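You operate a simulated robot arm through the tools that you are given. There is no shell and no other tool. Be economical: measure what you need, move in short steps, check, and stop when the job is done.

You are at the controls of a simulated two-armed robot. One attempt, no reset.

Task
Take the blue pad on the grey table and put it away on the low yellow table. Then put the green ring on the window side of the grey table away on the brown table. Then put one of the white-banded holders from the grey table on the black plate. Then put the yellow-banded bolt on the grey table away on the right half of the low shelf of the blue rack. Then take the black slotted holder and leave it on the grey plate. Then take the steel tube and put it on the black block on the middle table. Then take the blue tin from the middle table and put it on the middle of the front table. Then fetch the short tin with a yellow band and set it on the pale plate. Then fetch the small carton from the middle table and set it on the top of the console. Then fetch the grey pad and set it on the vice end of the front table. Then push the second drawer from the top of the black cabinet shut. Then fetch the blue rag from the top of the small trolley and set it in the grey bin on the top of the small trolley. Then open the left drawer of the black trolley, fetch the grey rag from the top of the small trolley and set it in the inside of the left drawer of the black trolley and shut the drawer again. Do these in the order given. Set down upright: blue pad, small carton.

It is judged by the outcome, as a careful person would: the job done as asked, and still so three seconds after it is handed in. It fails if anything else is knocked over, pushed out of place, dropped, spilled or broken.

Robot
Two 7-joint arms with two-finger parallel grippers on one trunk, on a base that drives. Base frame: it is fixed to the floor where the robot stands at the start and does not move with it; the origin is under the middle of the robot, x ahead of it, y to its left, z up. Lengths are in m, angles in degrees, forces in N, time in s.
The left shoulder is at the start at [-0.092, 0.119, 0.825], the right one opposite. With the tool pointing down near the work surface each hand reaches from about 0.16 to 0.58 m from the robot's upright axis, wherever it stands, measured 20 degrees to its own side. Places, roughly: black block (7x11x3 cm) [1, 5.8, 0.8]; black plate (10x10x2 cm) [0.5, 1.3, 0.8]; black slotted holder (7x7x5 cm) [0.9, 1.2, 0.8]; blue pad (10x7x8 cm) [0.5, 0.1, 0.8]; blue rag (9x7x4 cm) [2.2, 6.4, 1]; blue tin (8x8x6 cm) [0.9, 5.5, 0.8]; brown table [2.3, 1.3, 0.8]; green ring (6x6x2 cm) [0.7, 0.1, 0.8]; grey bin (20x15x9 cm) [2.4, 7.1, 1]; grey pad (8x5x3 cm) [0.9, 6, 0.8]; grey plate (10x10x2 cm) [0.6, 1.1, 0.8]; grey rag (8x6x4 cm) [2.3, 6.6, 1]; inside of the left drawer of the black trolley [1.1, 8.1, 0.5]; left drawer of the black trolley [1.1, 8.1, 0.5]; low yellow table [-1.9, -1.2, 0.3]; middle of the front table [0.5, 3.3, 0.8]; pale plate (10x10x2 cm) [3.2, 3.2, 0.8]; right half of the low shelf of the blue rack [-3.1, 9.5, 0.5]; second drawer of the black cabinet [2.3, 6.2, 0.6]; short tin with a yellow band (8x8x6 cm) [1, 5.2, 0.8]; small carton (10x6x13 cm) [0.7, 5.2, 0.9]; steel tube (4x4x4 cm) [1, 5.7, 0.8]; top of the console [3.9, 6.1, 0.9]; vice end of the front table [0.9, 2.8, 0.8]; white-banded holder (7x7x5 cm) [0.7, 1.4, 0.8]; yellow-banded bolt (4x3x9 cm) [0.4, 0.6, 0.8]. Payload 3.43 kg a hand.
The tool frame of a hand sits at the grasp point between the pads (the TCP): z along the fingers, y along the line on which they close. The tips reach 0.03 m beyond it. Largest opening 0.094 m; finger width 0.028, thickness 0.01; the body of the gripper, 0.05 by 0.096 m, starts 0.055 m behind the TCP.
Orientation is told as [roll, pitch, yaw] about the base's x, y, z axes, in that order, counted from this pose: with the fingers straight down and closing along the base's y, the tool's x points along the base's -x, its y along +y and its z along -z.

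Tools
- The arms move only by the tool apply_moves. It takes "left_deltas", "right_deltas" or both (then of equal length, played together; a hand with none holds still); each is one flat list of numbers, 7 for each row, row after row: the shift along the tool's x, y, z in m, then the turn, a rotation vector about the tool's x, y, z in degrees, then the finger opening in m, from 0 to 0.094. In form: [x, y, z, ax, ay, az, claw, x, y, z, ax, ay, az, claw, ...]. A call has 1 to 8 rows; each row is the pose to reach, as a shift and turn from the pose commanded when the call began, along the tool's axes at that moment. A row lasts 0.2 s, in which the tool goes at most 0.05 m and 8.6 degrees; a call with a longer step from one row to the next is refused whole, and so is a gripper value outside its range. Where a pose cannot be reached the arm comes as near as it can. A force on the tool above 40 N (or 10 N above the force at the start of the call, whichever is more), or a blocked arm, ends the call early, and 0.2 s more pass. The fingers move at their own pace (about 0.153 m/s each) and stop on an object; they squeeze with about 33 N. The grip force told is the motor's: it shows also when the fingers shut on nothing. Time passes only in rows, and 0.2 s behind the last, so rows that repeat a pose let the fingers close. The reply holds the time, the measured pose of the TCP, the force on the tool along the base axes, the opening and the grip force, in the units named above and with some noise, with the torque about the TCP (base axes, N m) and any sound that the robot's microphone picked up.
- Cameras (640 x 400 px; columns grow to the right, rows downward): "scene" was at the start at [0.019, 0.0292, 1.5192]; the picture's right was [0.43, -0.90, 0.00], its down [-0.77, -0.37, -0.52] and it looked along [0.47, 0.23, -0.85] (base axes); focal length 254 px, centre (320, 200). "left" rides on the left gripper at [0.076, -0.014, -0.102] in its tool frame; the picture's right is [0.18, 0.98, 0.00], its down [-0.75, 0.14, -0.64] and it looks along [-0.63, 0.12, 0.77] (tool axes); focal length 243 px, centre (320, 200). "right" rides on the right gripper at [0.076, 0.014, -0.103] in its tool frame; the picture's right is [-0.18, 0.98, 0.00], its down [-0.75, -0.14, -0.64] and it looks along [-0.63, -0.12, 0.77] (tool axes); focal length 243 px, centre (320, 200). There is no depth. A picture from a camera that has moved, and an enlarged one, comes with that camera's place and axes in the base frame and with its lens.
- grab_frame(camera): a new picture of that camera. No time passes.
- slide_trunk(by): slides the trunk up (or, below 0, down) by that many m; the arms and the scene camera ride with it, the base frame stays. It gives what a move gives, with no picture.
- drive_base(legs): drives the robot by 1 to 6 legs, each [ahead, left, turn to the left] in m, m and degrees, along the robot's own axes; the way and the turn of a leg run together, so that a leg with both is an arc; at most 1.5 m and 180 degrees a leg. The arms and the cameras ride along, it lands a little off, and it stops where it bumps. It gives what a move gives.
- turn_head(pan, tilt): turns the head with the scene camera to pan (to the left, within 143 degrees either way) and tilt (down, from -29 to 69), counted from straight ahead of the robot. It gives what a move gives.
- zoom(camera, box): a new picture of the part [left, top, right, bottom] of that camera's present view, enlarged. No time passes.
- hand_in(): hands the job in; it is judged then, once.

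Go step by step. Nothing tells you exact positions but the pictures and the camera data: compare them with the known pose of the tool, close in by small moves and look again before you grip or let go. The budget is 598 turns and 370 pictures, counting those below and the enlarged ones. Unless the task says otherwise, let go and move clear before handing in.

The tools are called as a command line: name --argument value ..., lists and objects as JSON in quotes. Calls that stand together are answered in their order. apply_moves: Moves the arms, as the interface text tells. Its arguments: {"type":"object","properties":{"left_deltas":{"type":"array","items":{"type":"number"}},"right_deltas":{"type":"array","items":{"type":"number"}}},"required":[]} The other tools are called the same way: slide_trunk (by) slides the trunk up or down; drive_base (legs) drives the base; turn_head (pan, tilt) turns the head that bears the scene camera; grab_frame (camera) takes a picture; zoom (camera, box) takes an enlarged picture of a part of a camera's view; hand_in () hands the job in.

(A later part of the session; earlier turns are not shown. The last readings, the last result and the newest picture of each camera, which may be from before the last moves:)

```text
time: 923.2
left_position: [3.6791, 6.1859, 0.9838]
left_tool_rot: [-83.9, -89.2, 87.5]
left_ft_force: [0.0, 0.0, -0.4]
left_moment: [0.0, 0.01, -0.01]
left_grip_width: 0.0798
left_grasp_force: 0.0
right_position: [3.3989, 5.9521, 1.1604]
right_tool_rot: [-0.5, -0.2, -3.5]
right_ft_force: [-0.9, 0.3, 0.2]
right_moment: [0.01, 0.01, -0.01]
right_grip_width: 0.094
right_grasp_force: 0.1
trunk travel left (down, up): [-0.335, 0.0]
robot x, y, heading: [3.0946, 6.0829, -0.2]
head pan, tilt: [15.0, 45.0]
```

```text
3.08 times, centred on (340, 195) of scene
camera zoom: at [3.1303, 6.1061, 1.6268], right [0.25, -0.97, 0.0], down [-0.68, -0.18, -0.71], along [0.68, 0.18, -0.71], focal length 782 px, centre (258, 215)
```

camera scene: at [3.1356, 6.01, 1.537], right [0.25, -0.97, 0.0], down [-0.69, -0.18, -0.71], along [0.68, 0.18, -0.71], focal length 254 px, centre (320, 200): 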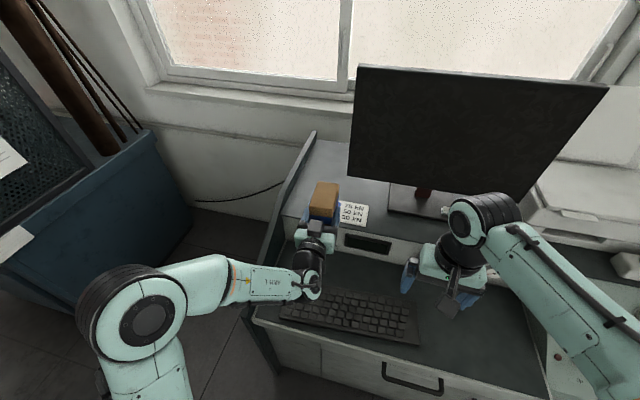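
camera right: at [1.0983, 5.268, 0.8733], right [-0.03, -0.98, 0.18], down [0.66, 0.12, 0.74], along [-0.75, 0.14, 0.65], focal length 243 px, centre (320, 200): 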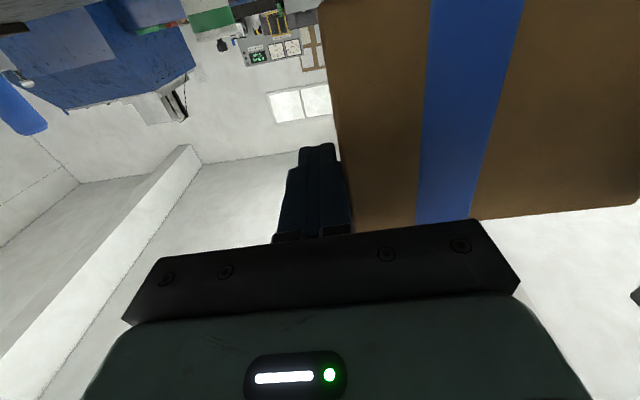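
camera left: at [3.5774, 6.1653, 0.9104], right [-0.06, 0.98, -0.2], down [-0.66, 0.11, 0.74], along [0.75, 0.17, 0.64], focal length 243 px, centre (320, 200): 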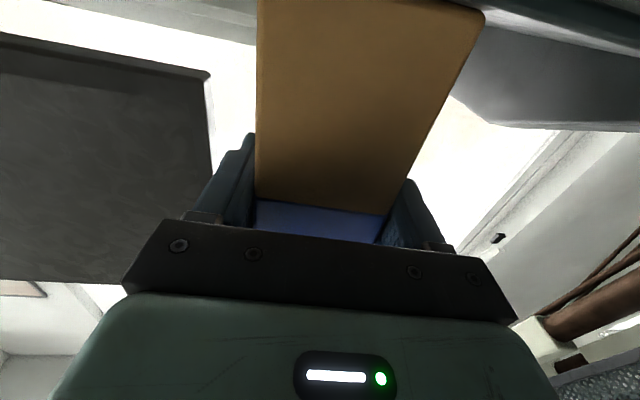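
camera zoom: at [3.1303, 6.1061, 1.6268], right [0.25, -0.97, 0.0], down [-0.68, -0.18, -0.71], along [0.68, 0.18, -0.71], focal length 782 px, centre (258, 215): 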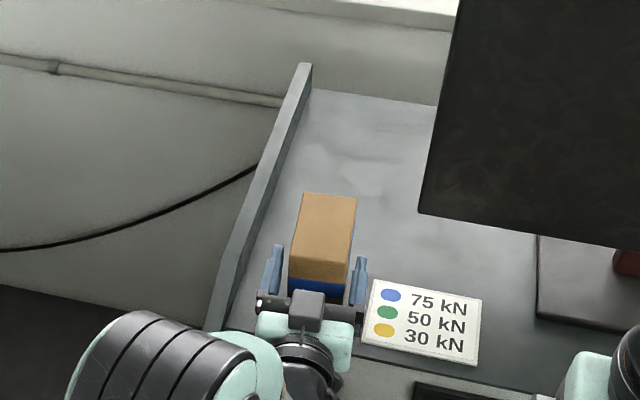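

apply_moves --left_deltas '[0, 0, -0.03, 0, 0, 0, 0.08, 0, 0, -0.065, 0, 0, 0, 0.08, 0, 0, -0.1, 0, 0, 0, 0.08, -0.03, 0, -0.13, 0, 0, 0, 0.08, -0.06, 0, -0.16, 0, 0, 0, 0.08]'

zoom --camera "scene" --box '[250, 110, 410, 270]'

```text
time: 924.5
left_position: [3.5153, 6.1809, 1.0472]
left_tool_rot: [-94.0, -89.2, 96.9]
left_ft_force: [-0.3, -0.3, -0.5]
left_moment: [0.01, 0.0, 0.0]
left_grip_width: 0.0798
left_grasp_force: 0.0
right_position: [3.4, 5.9509, 1.1603]
right_tool_rot: [-0.3, -0.3, -3.3]
right_ft_force: [-0.1, -0.8, 1.0]
right_moment: [0.0, 0.0, -0.01]
right_grip_width: 0.0939
right_grasp_force: 0.1
trunk travel left (down, up): [-0.335, 0.0]
robot x, y, heading: [3.0942, 6.0845, -0.4]
head pan, tilt: [15.0, 45.0]
```

```text
2.50 times, centred on (330, 190) of scene
camera zoom: at [3.1295, 6.1064, 1.6268], right [0.25, -0.97, 0.0], down [-0.68, -0.18, -0.71], along [0.68, 0.18, -0.71], focal length 636 px, centre (295, 225)
```

zoom: 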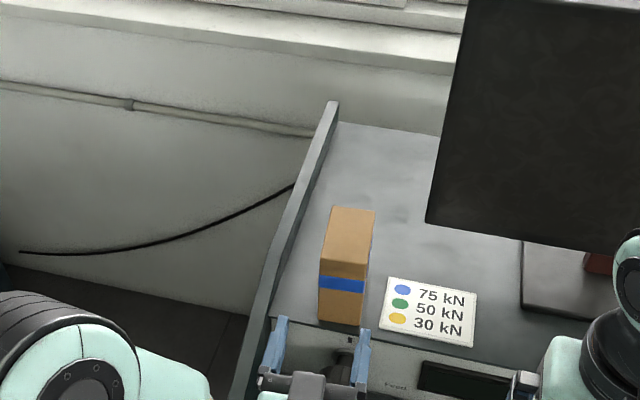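

The carton stands upright on the console top. Next the grey pad. I back out, restore the left arm and trunk, and return to the middle table's right side.

drive_base --legs '[[0, -0.28, 0.3], [-0.8, 0, 0]]'

apply_moves --left_deltas '[0, 0, 0, 0, 8.5, 0, 0.094, 0, 0, 0, 0, 17, 0, 0.094, 0, 0, 0, 0, 25.5, 0, 0.094, 0, 0, 0, 0, 34, 0, 0.094, 0, 0, 0, 0, 42.5, 0, 0.094, 0, 0, 0, 0, 51, 0, 0.094, 0, 0, 0, 0, 59.5, 0, 0.094, 0, 0, 0, 0, 68, 0, 0.094]'

apply_moves --left_deltas '[0.02, 0.02, 0, 0, 8, 0, 0.094, 0.04, 0.04, 0, 0, 16, 0, 0.094, 0.06, 0.06, 0, 0, 22, 0, 0.094, 0.08, 0.08, 0, 0, 22, 0, 0.094]'

slide_trunk --by -0.085

drive_base --legs '[[-0.75, 0, 0], [0, 0, 180]]'

```text
time: 931.4
left_position: [2.7084, 5.9008, 1.0475]
left_tool_rot: [-93.6, -89.1, 96.8]
left_ft_force: [0.1, -0.5, -0.1]
left_moment: [-0.03, 0.01, -0.01]
left_grip_width: 0.0801
left_grasp_force: 0.1
right_position: [2.5908, 5.6719, 1.1598]
right_tool_rot: [-0.4, -0.3, -3.3]
right_ft_force: [-0.6, -0.1, 0.6]
right_moment: [-0.02, -0.01, 0.0]
right_grip_width: 0.094
right_grasp_force: 0.0
trunk travel left (down, up): [-0.335, 0.0]
robot x, y, heading: [2.2842, 5.8067, -0.2]
head pan, tilt: [15.0, 45.0]
```

```text
time: 933.2
left_position: [2.708, 5.9013, 1.0469]
left_tool_rot: [-0.9, -22.0, 3.3]
left_ft_force: [0.0, 0.9, -0.8]
left_moment: [-0.01, 0.0, -0.03]
left_grip_width: 0.094
left_grasp_force: 0.0
right_position: [2.5905, 5.6717, 1.1601]
right_tool_rot: [-0.3, -0.1, -3.4]
right_ft_force: [-0.3, 0.4, 0.0]
right_moment: [-0.01, 0.01, -0.03]
right_grip_width: 0.0941
right_grasp_force: 0.0
trunk travel left (down, up): [-0.335, 0.0]
robot x, y, heading: [2.2821, 5.8064, -0.2]
head pan, tilt: [15.0, 45.0]
```

```text
time: 934.2
left_position: [2.6261, 5.9758, 1.0138]
left_tool_rot: [-0.9, 0.0, 3.0]
left_ft_force: [0.1, -0.1, 0.1]
left_moment: [-0.01, -0.02, -0.01]
left_grip_width: 0.0939
left_grasp_force: 0.1
right_position: [2.589, 5.6729, 1.1596]
right_tool_rot: [-0.4, -0.2, -3.4]
right_ft_force: [0.1, -0.2, -0.5]
right_moment: [-0.03, 0.01, 0.02]
right_grip_width: 0.0939
right_grasp_force: 0.1
trunk travel left (down, up): [-0.335, 0.0]
robot x, y, heading: [2.2813, 5.8073, -0.1]
head pan, tilt: [15.0, 45.0]
```

```text
time: 935.5
left_position: [2.629, 5.9762, 0.9311]
left_tool_rot: [-0.9, -0.1, 3.1]
left_ft_force: [0.3, 0.9, -0.5]
left_moment: [0.0, -0.04, 0.0]
left_grip_width: 0.0942
left_grasp_force: 0.0
right_position: [2.5903, 5.6724, 1.0753]
right_tool_rot: [-0.4, -0.3, -3.4]
right_ft_force: [0.1, 0.6, -0.1]
right_moment: [-0.03, 0.01, 0.02]
right_grip_width: 0.094
right_grasp_force: 0.1
trunk travel left (down, up): [-0.25, 0.085]
robot x, y, heading: [2.2874, 5.8059, -0.0]
head pan, tilt: [15.0, 45.0]
```

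```text
time: 947.1
left_position: [1.1885, 5.6179, 0.9297]
left_tool_rot: [-0.9, 0.0, -173.4]
left_ft_force: [-0.6, 0.5, -0.3]
left_moment: [-0.01, -0.01, -0.01]
left_grip_width: 0.094
left_grasp_force: 0.1
right_position: [1.2087, 5.9236, 1.0735]
right_tool_rot: [-0.3, -0.2, -179.8]
right_ft_force: [-0.6, -1.1, 0.2]
right_moment: [0.0, 0.0, -0.01]
right_grip_width: 0.094
right_grasp_force: 0.0
trunk travel left (down, up): [-0.25, 0.085]
robot x, y, heading: [1.5234, 5.8069, -176.5]
head pan, tilt: [15.0, 45.0]
```

apply_moves --left_deltas '[0.02, 0, -0.04, 0, 0, 0, 0.094, 0.04, 0, -0.08, 0, 0, 0, 0.094, 0.05, 0.02, -0.12, 0, 0, 0, 0.094, 0.05, 0.05, -0.15, 0, 0, 0, 0.094]'

drive_base --legs '[[0, -0.13, -3.5], [0.1, 0, 0]]'

grab_frame --camera "right"

```text
time: 948.1
left_position: [1.2477, 5.5756, 1.0813]
left_tool_rot: [-0.9, -0.1, -173.5]
left_ft_force: [0.6, -0.2, 0.5]
left_moment: [-0.02, 0.01, 0.03]
left_grip_width: 0.0943
left_grasp_force: 0.0
right_position: [1.2071, 5.9254, 1.074]
right_tool_rot: [-0.3, -0.2, -179.7]
right_ft_force: [-0.9, 0.0, -0.7]
right_moment: [0.02, -0.02, -0.04]
right_grip_width: 0.0938
right_grasp_force: 0.0
trunk travel left (down, up): [-0.25, 0.085]
robot x, y, heading: [1.5212, 5.8105, -176.9]
head pan, tilt: [15.0, 45.0]
```

```text
time: 950.6
left_position: [1.129, 5.7234, 1.0804]
left_tool_rot: [-0.8, 0.1, -176.8]
left_ft_force: [-0.4, -0.2, -1.4]
left_moment: [-0.03, -0.04, -0.02]
left_grip_width: 0.094
left_grasp_force: 0.1
right_position: [1.1123, 6.0734, 1.0747]
right_tool_rot: [-0.4, -0.1, 176.6]
right_ft_force: [-0.8, -0.1, -0.4]
right_moment: [0.01, -0.01, -0.01]
right_grip_width: 0.094
right_grasp_force: 0.0
trunk travel left (down, up): [-0.25, 0.085]
robot x, y, heading: [1.4169, 5.9419, 179.5]
head pan, tilt: [15.0, 45.0]
```

```text
88 pictures are left
camera right: at [1.1884, 6.054, 1.1768], right [-0.24, -0.97, -0.01], down [-0.74, 0.18, 0.64], along [-0.62, 0.16, -0.76], focal length 243 px, centre (320, 200)
```

right: 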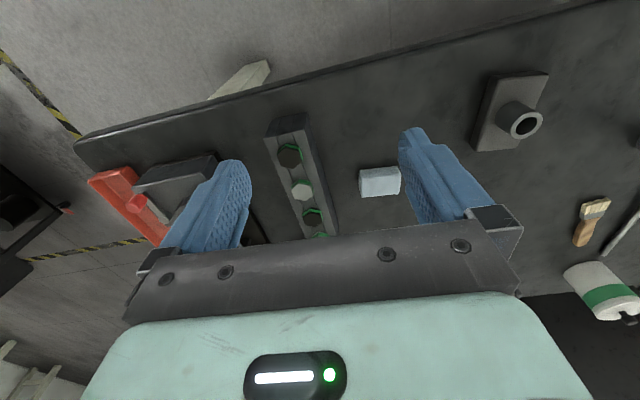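

apply_moves --right_deltas '[-0.035, 0.014, 0.025, 0, 0, 0, 0.094, -0.07, 0.028, 0.05, 0, 0, 0, 0.094, -0.105, 0.042, 0.075, 0, 0, 0, 0.094, -0.14, 0.056, 0.1, 0, 0, 0, 0.094, -0.17, 0.071, 0.12, 0, 0, 0, 0.094, -0.188, 0.071, 0.14, 0, 0, 0, 0.094, -0.188, 0.071, 0.14, 0, 0, 0, 0.094]'

grab_frame --camera "right"

```text
time: 952.2
left_position: [1.1301, 5.7227, 1.0801]
left_tool_rot: [-0.9, -0.1, -176.8]
left_ft_force: [0.0, -0.6, 0.6]
left_moment: [-0.01, 0.02, 0.0]
left_grip_width: 0.0941
left_grasp_force: 0.0
right_position: [0.9203, 6.0153, 0.9356]
right_tool_rot: [-0.3, -0.2, 176.7]
right_ft_force: [0.3, 1.1, -0.3]
right_moment: [0.02, 0.01, 0.0]
right_grip_width: 0.0939
right_grasp_force: 0.0
trunk travel left (down, up): [-0.25, 0.085]
robot x, y, heading: [1.4156, 5.9355, 180.2]
head pan, tilt: [15.0, 45.0]
```

```text
87 pictures are left
camera right: at [0.9966, 5.9974, 1.0378], right [-0.24, -0.97, -0.01], down [-0.74, 0.18, 0.65], along [-0.63, 0.16, -0.76], focal length 243 px, centre (320, 200)
```

right: 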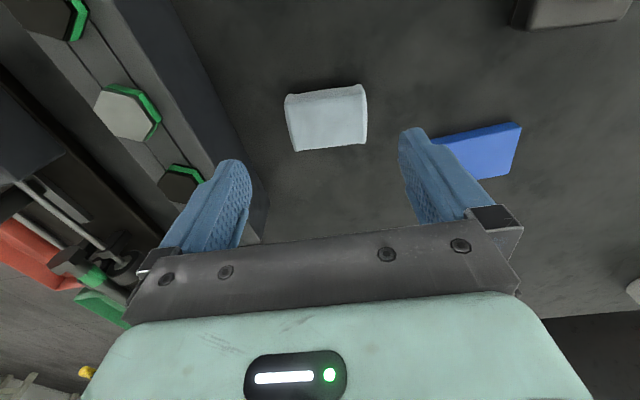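

apply_moves --right_deltas '[-0.009, 0.0045, 0.04, 0, 0, 0, 0.094, -0.009, 0.0045, 0.08, 0, 0, 0, 0.094, -0.009, 0.0045, 0.1, 0, 0, 0, 0.094, -0.009, 0.0045, 0.104, 0, 0, 0, 0.094]'

apply_moves --right_deltas '[0, 0, 0, 0, 0, 0, 0.03, 0, 0, 0, 0, 0, 0, 0.03, 0, 0, 0, 0, 0, 0, 0.03, 0, 0, -0.04, 0, 0, 0, 0.03, 0, 0, -0.08, 0, 0, 0, 0.03, 0.03, 0, -0.12, 0, 0, 0, 0.03, 0.07, 0, -0.14, 0, 0, 0, 0.03]'

grab_frame --camera "right"

```text
time: 953.2
left_position: [1.1298, 5.7231, 1.0796]
left_tool_rot: [-0.9, -0.2, -176.8]
left_ft_force: [1.0, 0.0, 0.0]
left_moment: [0.01, 0.01, 0.0]
left_grip_width: 0.094
left_grasp_force: 0.1
right_position: [0.9101, 6.0094, 0.8305]
right_tool_rot: [-0.4, -0.3, 176.7]
right_ft_force: [-0.1, 0.3, 1.2]
right_moment: [-0.01, -0.03, -0.02]
right_grip_width: 0.0938
right_grasp_force: 0.0
trunk travel left (down, up): [-0.25, 0.085]
robot x, y, heading: [1.4166, 5.9412, 180.0]
head pan, tilt: [15.0, 45.0]
```

```text
time: 954.8
left_position: [1.1324, 5.7217, 1.0817]
left_tool_rot: [-1.1, -0.1, -176.8]
left_ft_force: [0.5, -0.2, 0.9]
left_moment: [-0.03, 0.0, 0.02]
left_grip_width: 0.0938
left_grasp_force: 0.2
right_position: [0.9843, 6.0043, 0.9741]
right_tool_rot: [-0.4, -0.1, 176.7]
right_ft_force: [0.8, 1.2, 0.3]
right_moment: [0.04, -0.01, 0.0]
right_grip_width: 0.0792
right_grasp_force: 32.8
trunk travel left (down, up): [-0.25, 0.085]
robot x, y, heading: [1.4175, 5.9376, 179.9]
head pan, tilt: [15.0, 45.0]
```

```text
86 pictures are left
camera right: at [1.0605, 5.9849, 1.0745], right [-0.24, -0.97, -0.01], down [-0.74, 0.18, 0.64], along [-0.62, 0.16, -0.76], focal length 243 px, centre (320, 200)
```

right: 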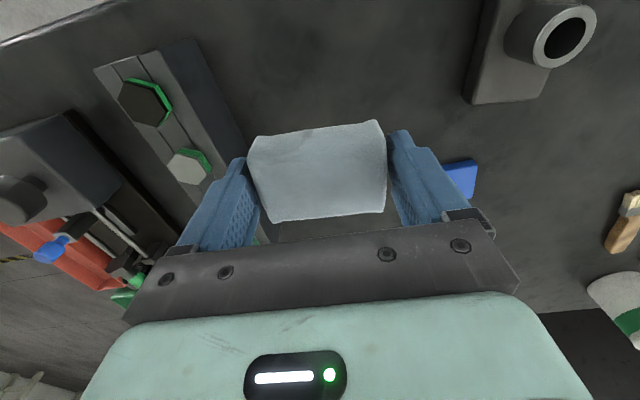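

Grey pad held. I take it to the vice end of the front table by the corridor.

apply_moves --right_deltas '[0.04, 0, -0.03, 0, 0, 0, 0.03, 0.08, 0, -0.06, 0, 0, 0, 0.03, 0.1, 0, -0.08, 0, 0, 0, 0.03]'

drive_base --legs '[[-0.06, 0, 0], [0, 0, -90], [-1.5, 0, 0]]'

drive_base --legs '[[-1.5, 0, 0], [0, 0, 90]]'

turn_head --pan 10 --tilt 50

grab_frame --camera "scene"

```text
time: 955.6
left_position: [1.1314, 5.722, 1.0821]
left_tool_rot: [-0.9, 0.0, -176.8]
left_ft_force: [-0.1, -0.2, -0.8]
left_moment: [-0.04, 0.01, -0.03]
left_grip_width: 0.0939
left_grasp_force: 0.2
right_position: [1.0821, 5.9952, 1.0512]
right_tool_rot: [-0.5, -0.2, 176.7]
right_ft_force: [0.3, 0.3, -0.9]
right_moment: [0.02, 0.04, 0.02]
right_grip_width: 0.0789
right_grasp_force: 32.4
trunk travel left (down, up): [-0.25, 0.085]
robot x, y, heading: [1.4186, 5.9355, 180.0]
head pan, tilt: [15.0, 45.0]
```

```text
time: 967.4
left_position: [1.2819, 4.7119, 1.0803]
left_tool_rot: [-0.9, -0.1, 93.2]
left_ft_force: [0.1, 0.1, -0.3]
left_moment: [0.0, 0.0, 0.02]
left_grip_width: 0.0942
left_grasp_force: 0.1
right_position: [1.5545, 4.7628, 1.0518]
right_tool_rot: [-0.4, -0.2, 86.8]
right_ft_force: [0.0, 0.4, -1.1]
right_moment: [-0.01, 0.01, 0.04]
right_grip_width: 0.0784
right_grasp_force: 33.2
trunk travel left (down, up): [-0.25, 0.085]
robot x, y, heading: [1.5009, 4.425, 90.1]
head pan, tilt: [15.0, 45.0]
```

```text
time: 978.6
left_position: [1.2105, 2.7294, 1.0803]
left_tool_rot: [-0.8, -0.1, -177.6]
left_ft_force: [-0.3, -0.4, 0.2]
left_moment: [-0.02, 0.0, -0.02]
left_grip_width: 0.094
left_grasp_force: 0.0
right_position: [1.162, 3.004, 1.0528]
right_tool_rot: [-0.4, -0.2, 176.0]
right_ft_force: [0.6, 0.5, -0.8]
right_moment: [0.0, 0.01, 0.04]
right_grip_width: 0.0786
right_grasp_force: 33.1
trunk travel left (down, up): [-0.25, 0.085]
robot x, y, heading: [1.4996, 2.942, 178.8]
head pan, tilt: [15.0, 45.0]
```

```text
time: 979.2
left_position: [1.2092, 2.73, 1.0809]
left_tool_rot: [-0.8, 0.0, -177.6]
left_ft_force: [-0.1, 0.1, 0.5]
left_moment: [-0.02, 0.02, -0.01]
left_grip_width: 0.0936
left_grasp_force: 0.1
right_position: [1.1636, 3.004, 1.0525]
right_tool_rot: [-0.4, 0.0, 175.9]
right_ft_force: [0.2, -0.3, -0.3]
right_moment: [0.02, -0.01, 0.06]
right_grip_width: 0.0786
right_grasp_force: 33.2
trunk travel left (down, up): [-0.25, 0.085]
robot x, y, heading: [1.499, 2.9424, 178.8]
head pan, tilt: [10.0, 50.0]
```

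```text
85 pictures are left
camera scene: at [1.4683, 2.9297, 1.5301], right [-0.16, 0.99, 0.0], down [0.76, 0.12, -0.64], along [-0.63, -0.1, -0.77], focal length 254 px, centre (320, 200)
```

scene: 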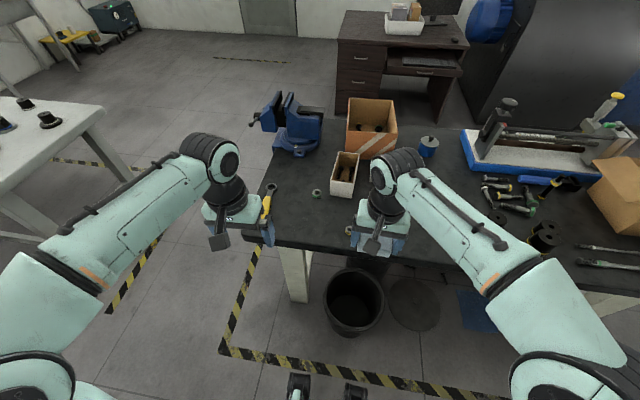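

drive_base --legs '[[0.04, 0.19, 1.2]]'

apply_moves --right_deltas '[-0.035, 0, 0.02, 0, 0, 0, 0.03, -0.07, 0, 0.04, 0, 0, 0, 0.03, -0.105, 0, 0.06, 0, 0, 0, 0.03, -0.14, 0, 0.09, 0, 0, 0, 0.03, -0.155, 0, 0.13, 0, 0, 0, 0.03, -0.155, 0, 0.16, 0, 0, 0, 0.03]'

grab_frame --camera "right"

```text
time: 981.5
left_position: [1.1746, 2.5346, 1.0799]
left_tool_rot: [-0.9, -0.1, -176.3]
left_ft_force: [-1.6, 0.1, 0.7]
left_moment: [0.0, -0.01, -0.02]
left_grip_width: 0.0938
left_grasp_force: 0.2
right_position: [1.1225, 2.8071, 1.0512]
right_tool_rot: [-0.5, -0.2, 177.2]
right_ft_force: [-0.1, 1.1, -0.7]
right_moment: [0.0, 0.01, 0.02]
right_grip_width: 0.0786
right_grasp_force: 33.7
trunk travel left (down, up): [-0.25, 0.085]
robot x, y, heading: [1.4577, 2.7563, -179.5]
head pan, tilt: [10.0, 50.0]
```

```text
time: 982.9
left_position: [1.1741, 2.5353, 1.0798]
left_tool_rot: [-1.0, -0.1, -176.2]
left_ft_force: [0.3, 0.9, -0.4]
left_moment: [0.01, -0.01, -0.03]
left_grip_width: 0.0939
left_grasp_force: 0.0
right_position: [0.9654, 2.8161, 0.8909]
right_tool_rot: [-0.4, -0.2, 177.2]
right_ft_force: [-0.6, -1.1, -0.7]
right_moment: [-0.01, 0.03, 0.01]
right_grip_width: 0.0787
right_grasp_force: 32.7
trunk travel left (down, up): [-0.25, 0.085]
robot x, y, heading: [1.4549, 2.7526, -179.6]
head pan, tilt: [10.0, 50.0]
```

```text
84 pictures are left
camera right: at [1.0424, 2.7977, 0.9929], right [-0.23, -0.97, -0.01], down [-0.74, 0.17, 0.65], along [-0.63, 0.15, -0.76], focal length 243 px, centre (320, 200)
```

right: 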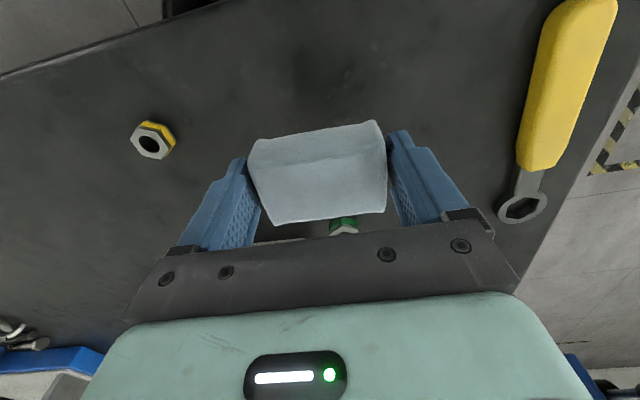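

apply_moves --right_deltas '[0, 0, 0.03, 0, 0, 0, 0.03, 0, 0, 0.048, 0, 0, 0, 0.03, 0, 0, 0.056, 0, 0, 0, 0.03, 0, 0, 0.062, 0, 0, 0, 0.03, 0, 0, 0.068, 0, 0, 0, 0.03]'

apply_moves --right_deltas '[0, 0, -0.004, 0, 0, 0, 0.03, 0, 0, -0.004, 0, 0, 0, 0.094, 0, 0, -0.004, 0, 0, 0, 0.094, 0, 0, -0.045, 0, 0, 0, 0.094, 0, 0, -0.09, 0, 0, 0, 0.094, 0.03, 0, -0.13, 0, 0, 0, 0.094, 0.07, 0, -0.15, 0, 0, 0, 0.094]'

grab_frame --camera "right"

```text
time: 984.1
left_position: [1.1772, 2.5352, 1.0818]
left_tool_rot: [-0.9, -0.2, -176.4]
left_ft_force: [0.3, 1.1, 0.4]
left_moment: [0.03, -0.01, 0.0]
left_grip_width: 0.094
left_grasp_force: 0.2
right_position: [0.9654, 2.8169, 0.8304]
right_tool_rot: [-0.1, -0.8, 177.2]
right_ft_force: [6.4, 4.6, 36.2]
right_moment: [-0.84, -0.71, 0.52]
right_grip_width: 0.0783
right_grasp_force: 33.9
trunk travel left (down, up): [-0.25, 0.085]
robot x, y, heading: [1.4576, 2.7551, -179.6]
head pan, tilt: [10.0, 50.0]
```

```text
time: 985.7
left_position: [1.1753, 2.5355, 1.08]
left_tool_rot: [-0.9, -0.1, -176.2]
left_ft_force: [-0.2, 0.1, -0.8]
left_moment: [-0.07, 0.02, 0.04]
left_grip_width: 0.0939
left_grasp_force: 0.1
right_position: [1.0367, 2.8141, 0.9688]
right_tool_rot: [-0.6, -0.3, 177.2]
right_ft_force: [-0.5, 0.6, 0.1]
right_moment: [0.0, -0.02, 0.0]
right_grip_width: 0.0937
right_grasp_force: 0.0
trunk travel left (down, up): [-0.25, 0.085]
robot x, y, heading: [1.4573, 2.7535, -179.5]
head pan, tilt: [10.0, 50.0]
```

```text
83 pictures are left
camera right: at [1.1125, 2.7956, 1.0717], right [-0.23, -0.97, -0.01], down [-0.74, 0.17, 0.65], along [-0.63, 0.16, -0.76], focal length 243 px, centre (320, 200)
```

right: 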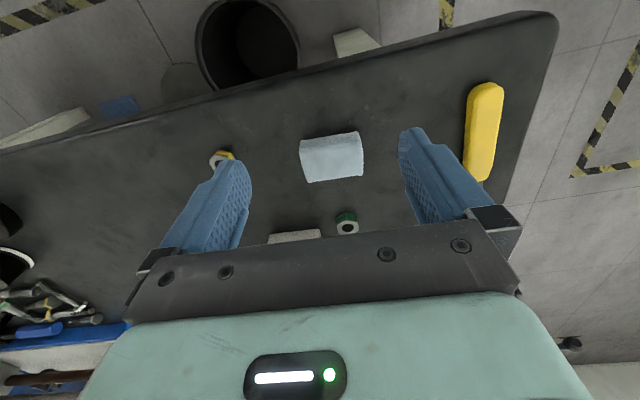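

The grey pad is set. Next the drawer. I drive back up the corridor to the cabinet's left side.

apply_moves --right_deltas '[0.04, 0, -0.03, 0, 0, 0, 0.05, 0.08, 0, -0.06, 0, 0, 0, 0.0, 0.1, 0, -0.1, 0, 0, 0, 0.0]'

drive_base --legs '[[-0.04, 0, 0], [0, 0, -90], [1.5, 0, 0], [1.5, 0, 0]]'

drive_base --legs '[[0.1, 0, 0], [0, 0, -90]]'

turn_head --pan 10 --tilt 40

grab_frame --camera "scene"

```text
time: 986.5
left_position: [1.1754, 2.5338, 1.0817]
left_tool_rot: [-0.9, -0.1, -176.2]
left_ft_force: [-0.5, 0.4, 0.0]
left_moment: [0.03, 0.01, -0.02]
left_grip_width: 0.0939
left_grasp_force: 0.0
right_position: [1.1407, 2.8056, 1.0705]
right_tool_rot: [-0.4, -0.2, 177.2]
right_ft_force: [-0.3, -0.5, 0.4]
right_moment: [-0.03, 0.02, 0.01]
right_grip_width: 0.0001
right_grasp_force: 32.8
trunk travel left (down, up): [-0.25, 0.085]
robot x, y, heading: [1.4578, 2.7516, -179.7]
head pan, tilt: [10.0, 50.0]
```

```text
time: 1005.5
left_position: [1.3044, 6.0771, 1.0807]
left_tool_rot: [-0.9, -0.1, 92.5]
left_ft_force: [0.3, 0.1, 0.2]
left_moment: [0.0, 0.01, 0.0]
left_grip_width: 0.0939
left_grasp_force: 0.1
right_position: [1.577, 6.1061, 1.0702]
right_tool_rot: [-0.4, -0.2, 86.0]
right_ft_force: [-0.7, -0.8, -0.2]
right_moment: [-0.02, -0.01, -0.02]
right_grip_width: 0.0001
right_grasp_force: 32.7
trunk travel left (down, up): [-0.25, 0.085]
robot x, y, heading: [1.5191, 5.7856, 89.1]
head pan, tilt: [10.0, 50.0]
```

```text
time: 1010.4
left_position: [1.8036, 6.1092, 1.0812]
left_tool_rot: [-0.9, -0.1, 3.9]
left_ft_force: [0.6, 0.2, 0.7]
left_moment: [-0.01, -0.01, -0.03]
left_grip_width: 0.0939
left_grasp_force: 0.0
right_position: [1.8394, 5.8384, 1.0694]
right_tool_rot: [-0.4, -0.2, -2.7]
right_ft_force: [0.4, 0.2, -0.8]
right_moment: [-0.02, 0.01, 0.02]
right_grip_width: 0.0
right_grasp_force: 32.6
trunk travel left (down, up): [-0.25, 0.085]
robot x, y, heading: [1.5215, 5.8877, 0.5]
head pan, tilt: [10.0, 50.0]
```

```text
time: 1011.1
left_position: [1.8043, 6.1091, 1.0805]
left_tool_rot: [-1.0, -0.1, 3.8]
left_ft_force: [-0.6, 0.5, 0.4]
left_moment: [0.02, -0.03, 0.0]
left_grip_width: 0.0938
left_grasp_force: 0.0
right_position: [1.8391, 5.8383, 1.0699]
right_tool_rot: [-0.3, -0.2, -2.8]
right_ft_force: [-0.1, -0.3, -0.1]
right_moment: [0.01, 0.01, 0.02]
right_grip_width: 0.0
right_grasp_force: 32.8
trunk travel left (down, up): [-0.25, 0.085]
robot x, y, heading: [1.5179, 5.8882, 0.4]
head pan, tilt: [10.0, 40.0]
```

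```text
82 pictures are left
camera scene: at [1.5607, 5.9034, 1.5442], right [0.18, -0.98, 0.0], down [-0.63, -0.12, -0.77], along [0.75, 0.14, -0.64], focal length 254 px, centre (320, 200)
```

scene: 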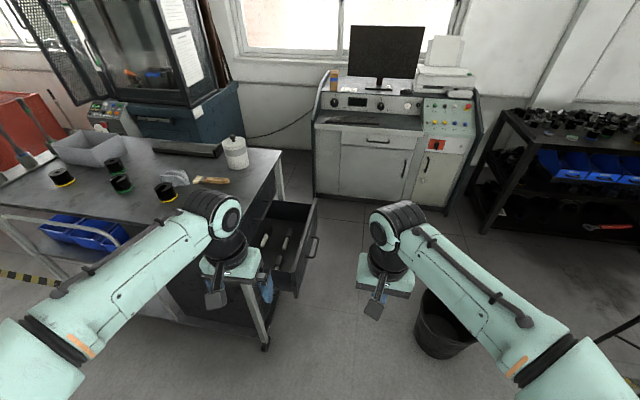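

The second drawer is open toward −y, its front at y ≈ 6.115, x 2.14–2.58. I move up and lower the closed left hand in front of it.

drive_base --legs '[[0.27, 0, 0]]'

apply_moves --left_deltas '[-0.04, -0.02, 0, 0, 0, 0, 0.0, -0.08, -0.04, 0, 0, 0, 0, 0, -0.12, -0.06, 0.0, 0, 0, 0, 0, -0.16, -0.075, 0.02, 0, 0, 0, 0, -0.19, -0.075, 0.05, 0, 0, 0, 0, -0.19, -0.075, 0.095, 0, 0, 0, 0, -0.19, -0.075, 0.14, 0, 0, 0, 0, -0.19, -0.075, 0.185, 0, 0, 0, 0]'

apply_moves --left_deltas '[0, 0, 0.045, 0, 0, 0, 0.0, 0, 0, 0.09, 0, 0, 0, 0, 0, 0, 0.135, 0, 0, 0, 0, 0, 0, 0.18, 0, 0, 0, 0, 0, 0, 0.22, 0, 0, 0, 0, 0, 0, 0.25, 0, 0, 0, 0]'

grab_frame --camera "scene"

grab_frame --camera "left"

```text
time: 1013.0
left_position: [2.0747, 6.1116, 1.0799]
left_tool_rot: [-0.8, -0.1, 3.9]
left_ft_force: [0.7, -1.0, -0.3]
left_moment: [-0.02, 0.06, -0.01]
left_grip_width: 0.0941
left_grasp_force: 0.0
right_position: [2.1094, 5.8409, 1.0699]
right_tool_rot: [-0.5, -0.3, -2.7]
right_ft_force: [-0.4, 0.3, 0.9]
right_moment: [-0.01, 0.02, 0.0]
right_grip_width: 0.0
right_grasp_force: 33.4
trunk travel left (down, up): [-0.25, 0.085]
robot x, y, heading: [1.7916, 5.891, 0.5]
head pan, tilt: [10.0, 40.0]
```

```text
time: 1014.8
left_position: [2.2668, 6.0466, 0.8972]
left_tool_rot: [-0.9, -0.1, 3.8]
left_ft_force: [-0.1, 0.2, 0.1]
left_moment: [-0.04, -0.01, -0.01]
left_grip_width: 0.0002
left_grasp_force: 32.6
right_position: [2.109, 5.8407, 1.0685]
right_tool_rot: [-0.5, -0.2, -2.7]
right_ft_force: [0.0, -0.2, 0.5]
right_moment: [0.01, 0.03, 0.0]
right_grip_width: 0.0003
right_grasp_force: 33.3
trunk travel left (down, up): [-0.25, 0.085]
robot x, y, heading: [1.7886, 5.8925, 0.5]
head pan, tilt: [10.0, 40.0]
```

```text
time: 1016.2
left_position: [2.2682, 6.0413, 0.6487]
left_tool_rot: [-0.9, -0.1, 3.7]
left_ft_force: [-0.1, 0.4, 1.2]
left_moment: [0.0, 0.01, -0.01]
left_grip_width: 0.0
left_grasp_force: 33.1
right_position: [2.1092, 5.8401, 1.0684]
right_tool_rot: [-0.4, -0.1, -2.7]
right_ft_force: [-0.4, 0.3, 0.0]
right_moment: [-0.01, 0.0, 0.0]
right_grip_width: 0.0
right_grasp_force: 33.1
trunk travel left (down, up): [-0.25, 0.085]
robot x, y, heading: [1.7924, 5.8967, 0.4]
head pan, tilt: [10.0, 40.0]
```

```text
81 pictures are left
camera scene: at [1.8312, 5.9059, 1.5443], right [0.18, -0.98, 0.0], down [-0.63, -0.12, -0.77], along [0.75, 0.14, -0.64], focal length 254 px, centre (320, 200)
```

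scene: 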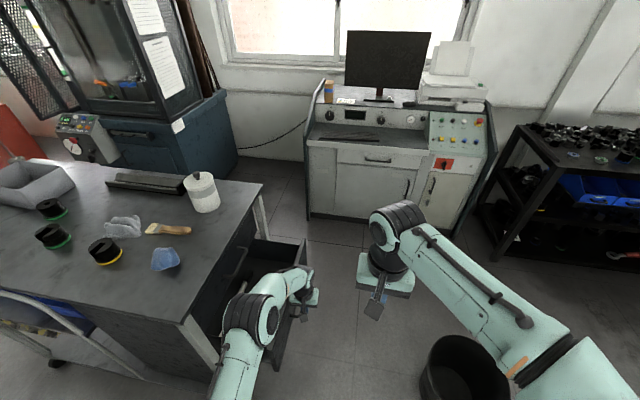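

```text
80 pictures are left
camera left: at [2.1918, 6.0252, 0.7507], right [-0.25, 0.97, -0.02], down [0.74, 0.2, 0.64], along [0.62, 0.15, -0.77], focal length 243 px, centre (320, 200)
```

left: 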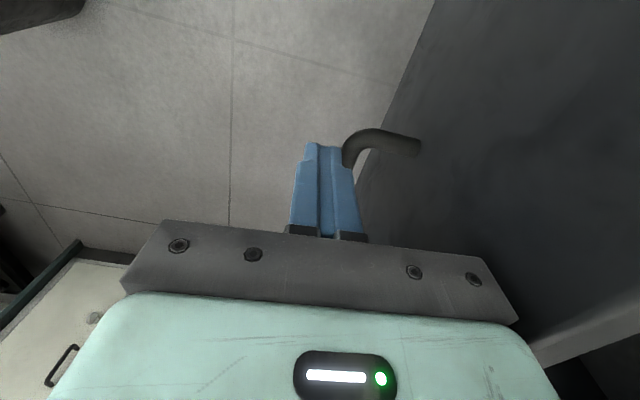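

The finger is beside the drawer's handle. I push toward +y.

apply_moves --left_deltas '[0, 0.03, 0, 0, 0, 0, 0, 0, 0.06, 0, 0, 0, 0, 0, 0, 0.09, 0, 0, 0, 0, 0, 0, 0.12, 0, 0, 0, 0, 0, 0, 0.15, 0, 0, 0, 0, 0, 0, 0.18, 0, 0, 0, 0, 0, 0, 0.2, 0, 0, 0, 0, 0]'

grab_frame --camera "scene"

```text
time: 1017.8
left_position: [2.2573, 6.2297, 0.6447]
left_tool_rot: [-1.1, 0.2, 3.1]
left_ft_force: [-0.6, -0.9, 0.3]
left_moment: [0.0, 0.02, 0.04]
left_grip_width: 0.0003
left_grasp_force: 32.7
right_position: [2.1091, 5.8357, 1.0698]
right_tool_rot: [-0.1, -0.2, -2.8]
right_ft_force: [0.5, 0.0, -0.3]
right_moment: [0.02, -0.02, 0.02]
right_grip_width: 0.0
right_grasp_force: 33.2
trunk travel left (down, up): [-0.25, 0.085]
robot x, y, heading: [1.7936, 5.8876, 0.4]
head pan, tilt: [10.0, 40.0]
```

```text
79 pictures are left
camera scene: at [1.8305, 5.8994, 1.5442], right [0.18, -0.98, 0.0], down [-0.63, -0.11, -0.77], along [0.75, 0.14, -0.64], focal length 254 px, centre (320, 200)
```

scene: 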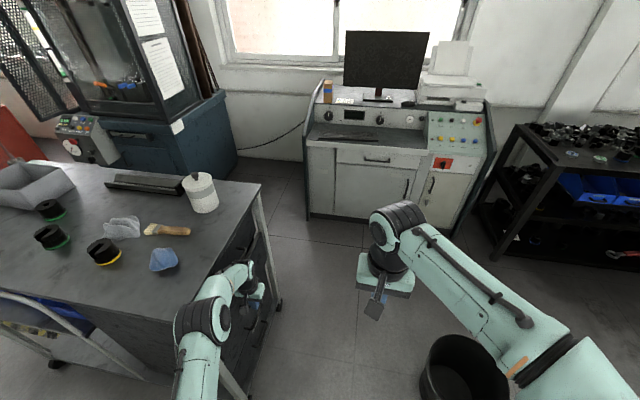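

apply_moves --left_deltas '[0, 0.02, 0, 0, 0, 0, 0, 0, 0.035, 0, 0, 0, 0, 0, 0, 0.05, 0, 0, 0, 0, 0, 0, 0.06, 0, 0, 0, 0, 0]'

grab_frame --camera "left"

zoom --camera "scene" --box '[170, 170, 310, 400]'

```text
time: 1019.0
left_position: [2.2699, 6.2176, 0.6378]
left_tool_rot: [-5.4, 0.5, -2.1]
left_ft_force: [0.2, 0.0, -0.7]
left_moment: [-0.01, -0.02, -0.03]
left_grip_width: 0.0
left_grasp_force: 33.0
right_position: [2.1078, 5.8384, 1.0701]
right_tool_rot: [-0.4, -0.2, -2.8]
right_ft_force: [0.1, 0.3, 0.2]
right_moment: [-0.1, -0.02, 0.01]
right_grip_width: 0.0002
right_grasp_force: 32.9
trunk travel left (down, up): [-0.25, 0.085]
robot x, y, heading: [1.7868, 5.8903, 0.1]
head pan, tilt: [10.0, 40.0]
stopped in row 4 (left hand): the arm was blocked; the commanded pose is now the measured one
```

```text
78 pictures are left
camera left: at [2.1934, 6.2166, 0.7427], right [-0.15, 0.98, -0.09], down [0.77, 0.17, 0.62], along [0.63, 0.02, -0.78], focal length 243 px, centre (320, 200)
```

left: 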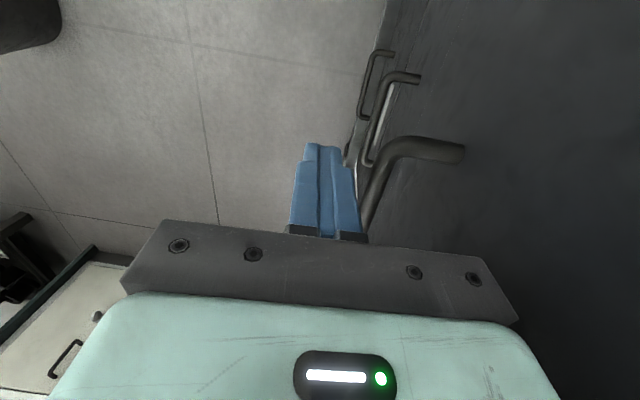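

```text
1.74 times, centred on (240, 285) of scene
camera zoom: at [1.8294, 5.9037, 1.545], right [0.18, -0.98, 0.0], down [-0.63, -0.12, -0.77], along [0.75, 0.14, -0.64], focal length 442 px, centre (459, 52)
```

zoom: 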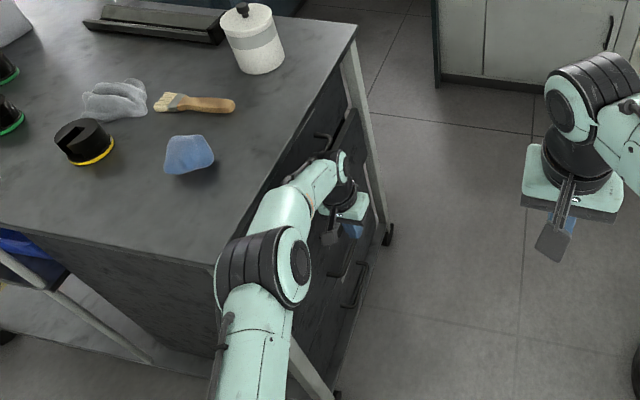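

apply_moves --left_deltas '[0, -0.03, 0, 4, 0, -3, 0, 0, -0.07, 0, 5, 0, -5, 0, 0, -0.11, 0, 5, 0, -5, 0, 0, -0.15, -0.01, 5, 0, -5, 0]'

zoom --camera "scene" --box '[200, 160, 340, 360]'

grab_frame --camera "left"

```text
time: 1020.0
left_position: [2.261, 6.0837, 0.6552]
left_tool_rot: [-9.4, 1.3, 4.0]
left_ft_force: [0.0, 0.4, 0.8]
left_moment: [-0.04, 0.02, 0.01]
left_grip_width: 0.0
left_grasp_force: 33.1
right_position: [2.1081, 5.8384, 1.0699]
right_tool_rot: [-0.4, -0.2, -2.8]
right_ft_force: [-0.4, -0.4, 0.7]
right_moment: [-0.03, 0.02, 0.0]
right_grip_width: 0.0
right_grasp_force: 32.9
trunk travel left (down, up): [-0.25, 0.085]
robot x, y, heading: [1.7911, 5.8887, 0.1]
head pan, tilt: [10.0, 40.0]
```

```text
2.00 times, centred on (270, 260) of scene
camera zoom: at [1.8299, 5.9037, 1.5443], right [0.18, -0.98, 0.0], down [-0.63, -0.12, -0.77], along [0.75, 0.14, -0.64], focal length 508 px, centre (420, 80)
```

zoom: 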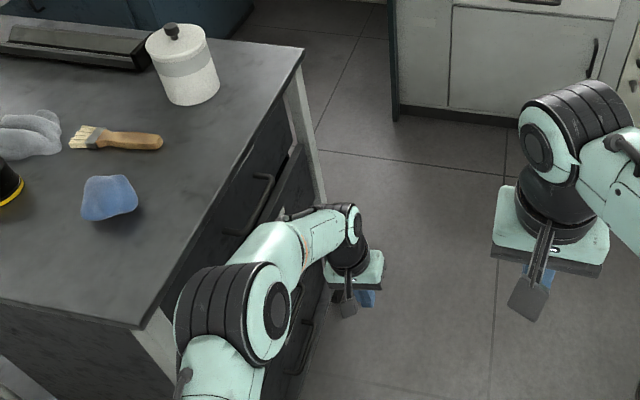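

```text
75 pictures are left
camera left: at [2.1858, 6.0824, 0.7602], right [-0.26, 0.95, -0.16], down [0.75, 0.3, 0.59], along [0.61, 0.03, -0.79], focal length 243 px, centre (320, 200)
```

left: 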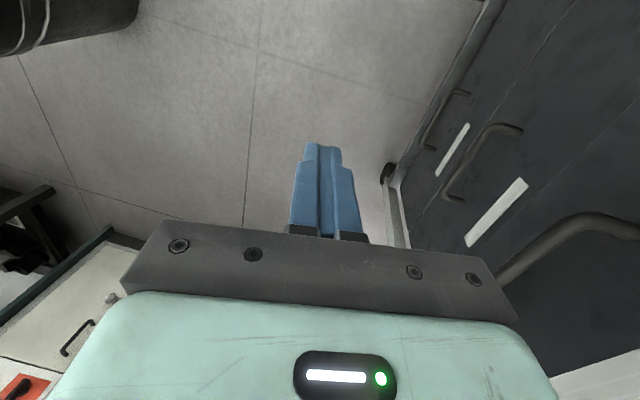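

I raise the left arm out of the way to check that the drawer is fully shut.

apply_moves --left_deltas '[0, -0.03, -0.04, 5, 0, 0, 0, 0, -0.05, -0.085, 9, 0, 0, 0, 0, -0.05, -0.13, 9, 0, 0, 0, 0, -0.05, -0.175, 9, 0, 0, 0, 0, -0.05, -0.22, 9, 0, 0, 0, 0, -0.05, -0.265, 9, 0, 0, 0, 0.02, -0.05, -0.31, 9, 0, 0, 0, 0.05, -0.05, -0.35, 9, 0, 0, 0]'

apply_moves --left_deltas '[0.04, 0.02, -0.02, 0, 0, 0, 0, 0.08, 0.04, -0.04, 0, 0, 0, 0, 0.12, 0.06, -0.06, 0, 0, 0, 0]'

turn_head --pan 20 --tilt 50

grab_frame --camera "scene"

```text
time: 1021.8
left_position: [2.2201, 6.0918, 1.0129]
left_tool_rot: [-18.4, 1.3, 3.9]
left_ft_force: [-0.9, 0.4, 0.4]
left_moment: [-0.03, -0.04, 0.01]
left_grip_width: 0.0
left_grasp_force: 32.8
right_position: [2.1071, 5.8389, 1.069]
right_tool_rot: [-0.4, -0.1, -2.8]
right_ft_force: [0.0, 0.2, 0.2]
right_moment: [-0.04, 0.0, 0.01]
right_grip_width: 0.0
right_grasp_force: 32.9
trunk travel left (down, up): [-0.25, 0.085]
robot x, y, heading: [1.7901, 5.8877, 0.5]
head pan, tilt: [10.0, 40.0]
```

```text
time: 1022.6
left_position: [2.099, 6.1541, 1.0519]
left_tool_rot: [-18.5, 1.5, 3.8]
left_ft_force: [0.6, -0.6, 1.0]
left_moment: [-0.03, -0.04, -0.02]
left_grip_width: 0.0
left_grasp_force: 32.7
right_position: [2.1073, 5.8386, 1.0711]
right_tool_rot: [-0.4, -0.2, -2.7]
right_ft_force: [0.0, 0.1, -0.5]
right_moment: [0.01, -0.01, -0.01]
right_grip_width: 0.0001
right_grasp_force: 33.1
trunk travel left (down, up): [-0.25, 0.085]
robot x, y, heading: [1.7901, 5.8889, 0.4]
head pan, tilt: [10.0, 40.0]
```

```text
time: 1023.3
left_position: [2.1008, 6.1535, 1.0532]
left_tool_rot: [-18.4, 1.3, 3.9]
left_ft_force: [-0.9, -0.2, -0.2]
left_moment: [0.01, -0.01, 0.01]
left_grip_width: 0.0001
left_grasp_force: 33.1
right_position: [2.1075, 5.8391, 1.0691]
right_tool_rot: [-0.5, -0.2, -2.7]
right_ft_force: [0.4, 0.2, -0.1]
right_moment: [-0.04, -0.04, -0.01]
right_grip_width: 0.0002
right_grasp_force: 33.5
trunk travel left (down, up): [-0.25, 0.085]
robot x, y, heading: [1.7904, 5.8888, 0.4]
head pan, tilt: [20.0, 50.0]
```

```text
74 pictures are left
camera scene: at [1.8186, 5.9162, 1.5301], right [0.35, -0.94, 0.0], down [-0.72, -0.27, -0.64], along [0.6, 0.22, -0.77], focal length 254 px, centre (320, 200)
```

scene: 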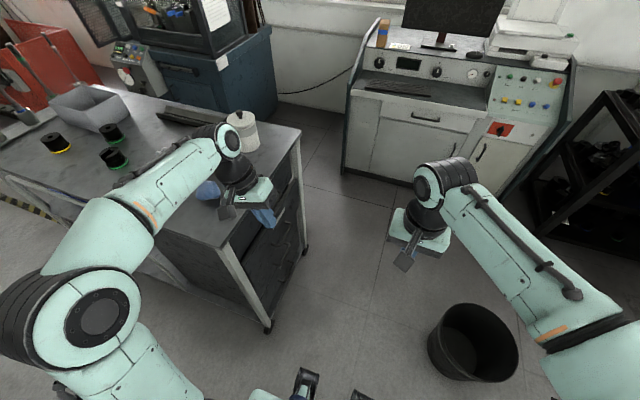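

zoom --camera "scene" --box '[210, 130, 330, 340]'

```text
1.90 times, centred on (270, 235) of scene
camera zoom: at [1.8186, 5.9162, 1.5301], right [0.35, -0.94, 0.0], down [-0.72, -0.27, -0.64], along [0.6, 0.22, -0.77], focal length 484 px, centre (415, 133)
```

zoom: 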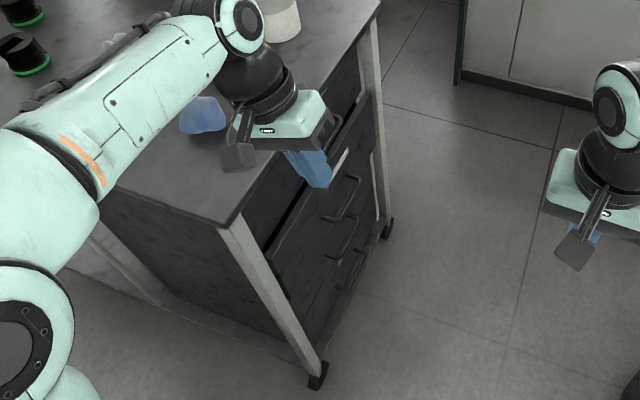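

zoom --camera "scene" --box '[225, 170, 315, 270]'

```text
4.00 times, centred on (270, 220) of scene
camera zoom: at [1.8186, 5.9162, 1.5301], right [0.35, -0.94, 0.0], down [-0.72, -0.27, -0.64], along [0.6, 0.22, -0.77], focal length 1017 px, centre (520, 120)
```

zoom: 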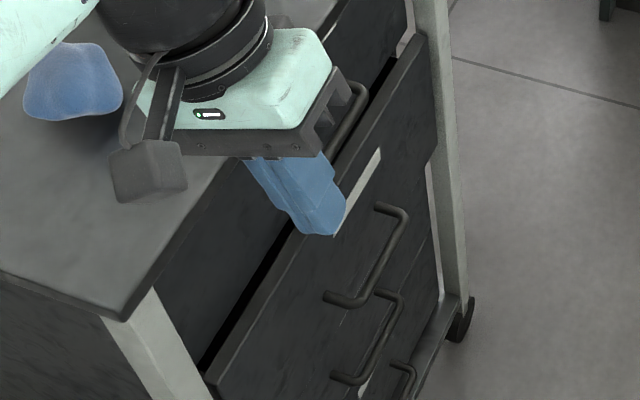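

The drawer still sticks out a couple of cm. I shift the robot left and push with the right hand, whose forearm stays clear of the trolley top.

apply_moves --left_deltas '[0.03, 0, -0.04, 6, 0, 0, 0, 0.06, 0.02, -0.08, 12, 0, 0, 0, 0.08, 0.04, -0.12, 18, 0, 0, 0, 0.1, 0.06, -0.15, 18, 0, 0, 0]'

drive_base --legs '[[0, 0.26, 0]]'

apply_moves --right_deltas '[-0.04, 0, 0.02, 0, 0, 0, 0, -0.08, 0, 0.05, 0, 0, 0, 0, -0.12, 0, 0.08, 0, 0, 0, 0, -0.16, 0, 0.11, 0, 0, 0, 0, -0.19, 0, 0.15, 0, 0, 0, 0, -0.2, 0, 0.195, 0, 0, 0, 0, -0.2, 0, 0.24, 0, 0, 0, 0, -0.2, 0, 0.285, 0, 0, 0, 0]'

apply_moves --right_deltas '[0, 0, 0.045, 0, 0, 0, 0, 0, 0, 0.09, 0, 0, 0, 0, 0, 0, 0.135, 0, 0, 0, 0, 0, 0, 0.15, 0, 0, 0, 0]'

grab_frame --camera "right"

```text
refused: row 2 steps farther than a row can; nothing moved
```

```text
time: 1026.2
left_position: [2.0999, 6.4104, 1.0532]
left_tool_rot: [-18.5, 1.4, 3.7]
left_ft_force: [0.5, 0.1, 0.3]
left_moment: [-0.02, -0.01, 0.0]
left_grip_width: 0.0
left_grasp_force: 32.6
right_position: [2.1073, 6.0952, 1.0694]
right_tool_rot: [-0.4, -0.2, -2.9]
right_ft_force: [-0.1, 0.2, 0.3]
right_moment: [-0.01, -0.01, 0.01]
right_grip_width: 0.0
right_grasp_force: 33.1
trunk travel left (down, up): [-0.25, 0.085]
robot x, y, heading: [1.7847, 6.1467, 0.1]
head pan, tilt: [20.0, 50.0]
```

```text
time: 1028.0
left_position: [2.0991, 6.4096, 1.0536]
left_tool_rot: [-18.5, 1.4, 3.7]
left_ft_force: [-0.3, -0.4, 0.4]
left_moment: [0.0, 0.0, -0.04]
left_grip_width: 0.0
left_grasp_force: 33.0
right_position: [2.3067, 6.0834, 0.7875]
right_tool_rot: [-0.5, -0.2, -3.1]
right_ft_force: [-0.8, 1.0, -0.4]
right_moment: [0.01, 0.0, 0.02]
right_grip_width: 0.0
right_grasp_force: 33.1
trunk travel left (down, up): [-0.25, 0.085]
robot x, y, heading: [1.7877, 6.1454, 0.2]
head pan, tilt: [20.0, 50.0]
```

```text
time: 1029.0
left_position: [2.099, 6.4094, 1.0532]
left_tool_rot: [-18.5, 1.4, 3.8]
left_ft_force: [0.4, -1.0, 1.2]
left_moment: [-0.02, -0.01, -0.01]
left_grip_width: 0.0003
left_grasp_force: 33.2
right_position: [2.3085, 6.0833, 0.6403]
right_tool_rot: [-0.4, -0.2, -2.9]
right_ft_force: [-0.5, 0.3, -0.1]
right_moment: [-0.03, 0.0, 0.0]
right_grip_width: 0.0001
right_grasp_force: 33.2
trunk travel left (down, up): [-0.25, 0.085]
robot x, y, heading: [1.7899, 6.1456, 0.3]
head pan, tilt: [20.0, 50.0]
```

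```text
71 pictures are left
camera right: at [2.2336, 6.1021, 0.7409], right [0.23, 0.97, -0.01], down [0.74, -0.17, 0.65], along [0.63, -0.16, -0.76], focal length 243 px, centre (320, 200)
```

right: 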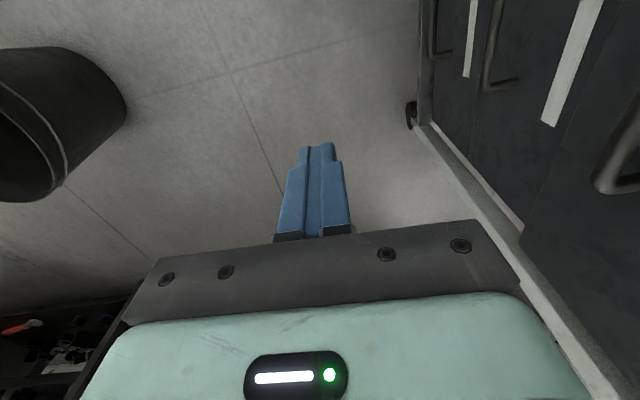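

apply_moves --right_deltas '[0, 0.04, 0, 0, 0, 0, 0, 0, 0.08, 0, 0, 0, 0, 0, 0, 0.11, 0, 0, 0, 0, 0, 0, 0.13, 0, 0, 0, 0, 0, 0, 0.15, 0, 0, 0, 0, 0, 0, 0.17, 0, 0, 0, 0, 0, 0, 0.19, 0, 0, 0, 0, 0]'

grab_frame --camera "right"

```text
time: 1030.6
left_position: [2.1002, 6.4116, 1.0528]
left_tool_rot: [-18.5, 1.4, 3.8]
left_ft_force: [0.4, -0.5, 0.0]
left_moment: [0.0, -0.02, 0.01]
left_grip_width: 0.0
left_grasp_force: 32.6
right_position: [2.2743, 6.2263, 0.6449]
right_tool_rot: [-0.5, -0.3, -2.9]
right_ft_force: [-0.7, 0.1, 0.1]
right_moment: [0.04, 0.0, 0.01]
right_grip_width: 0.0
right_grasp_force: 32.7
right hand out of reach, approached as far as the arm can: row 2, 3, 4, 5, 6, 7
trunk travel left (down, up): [-0.25, 0.085]
robot x, y, heading: [1.7883, 6.1492, 0.2]
head pan, tilt: [20.0, 50.0]
```

```text
70 pictures are left
camera right: at [2.1995, 6.246, 0.7459], right [0.23, 0.97, -0.01], down [0.74, -0.17, 0.65], along [0.63, -0.16, -0.76], focal length 243 px, centre (320, 200)
```

right: 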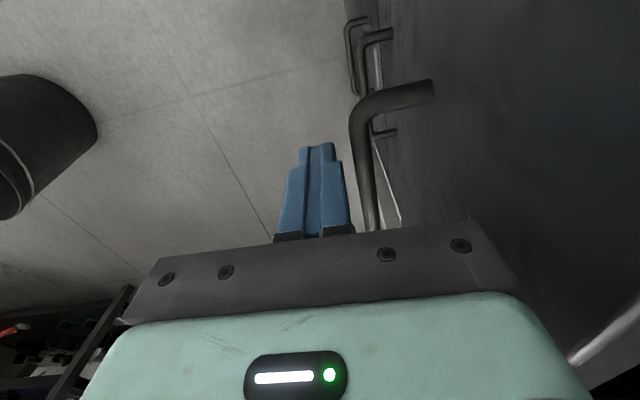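

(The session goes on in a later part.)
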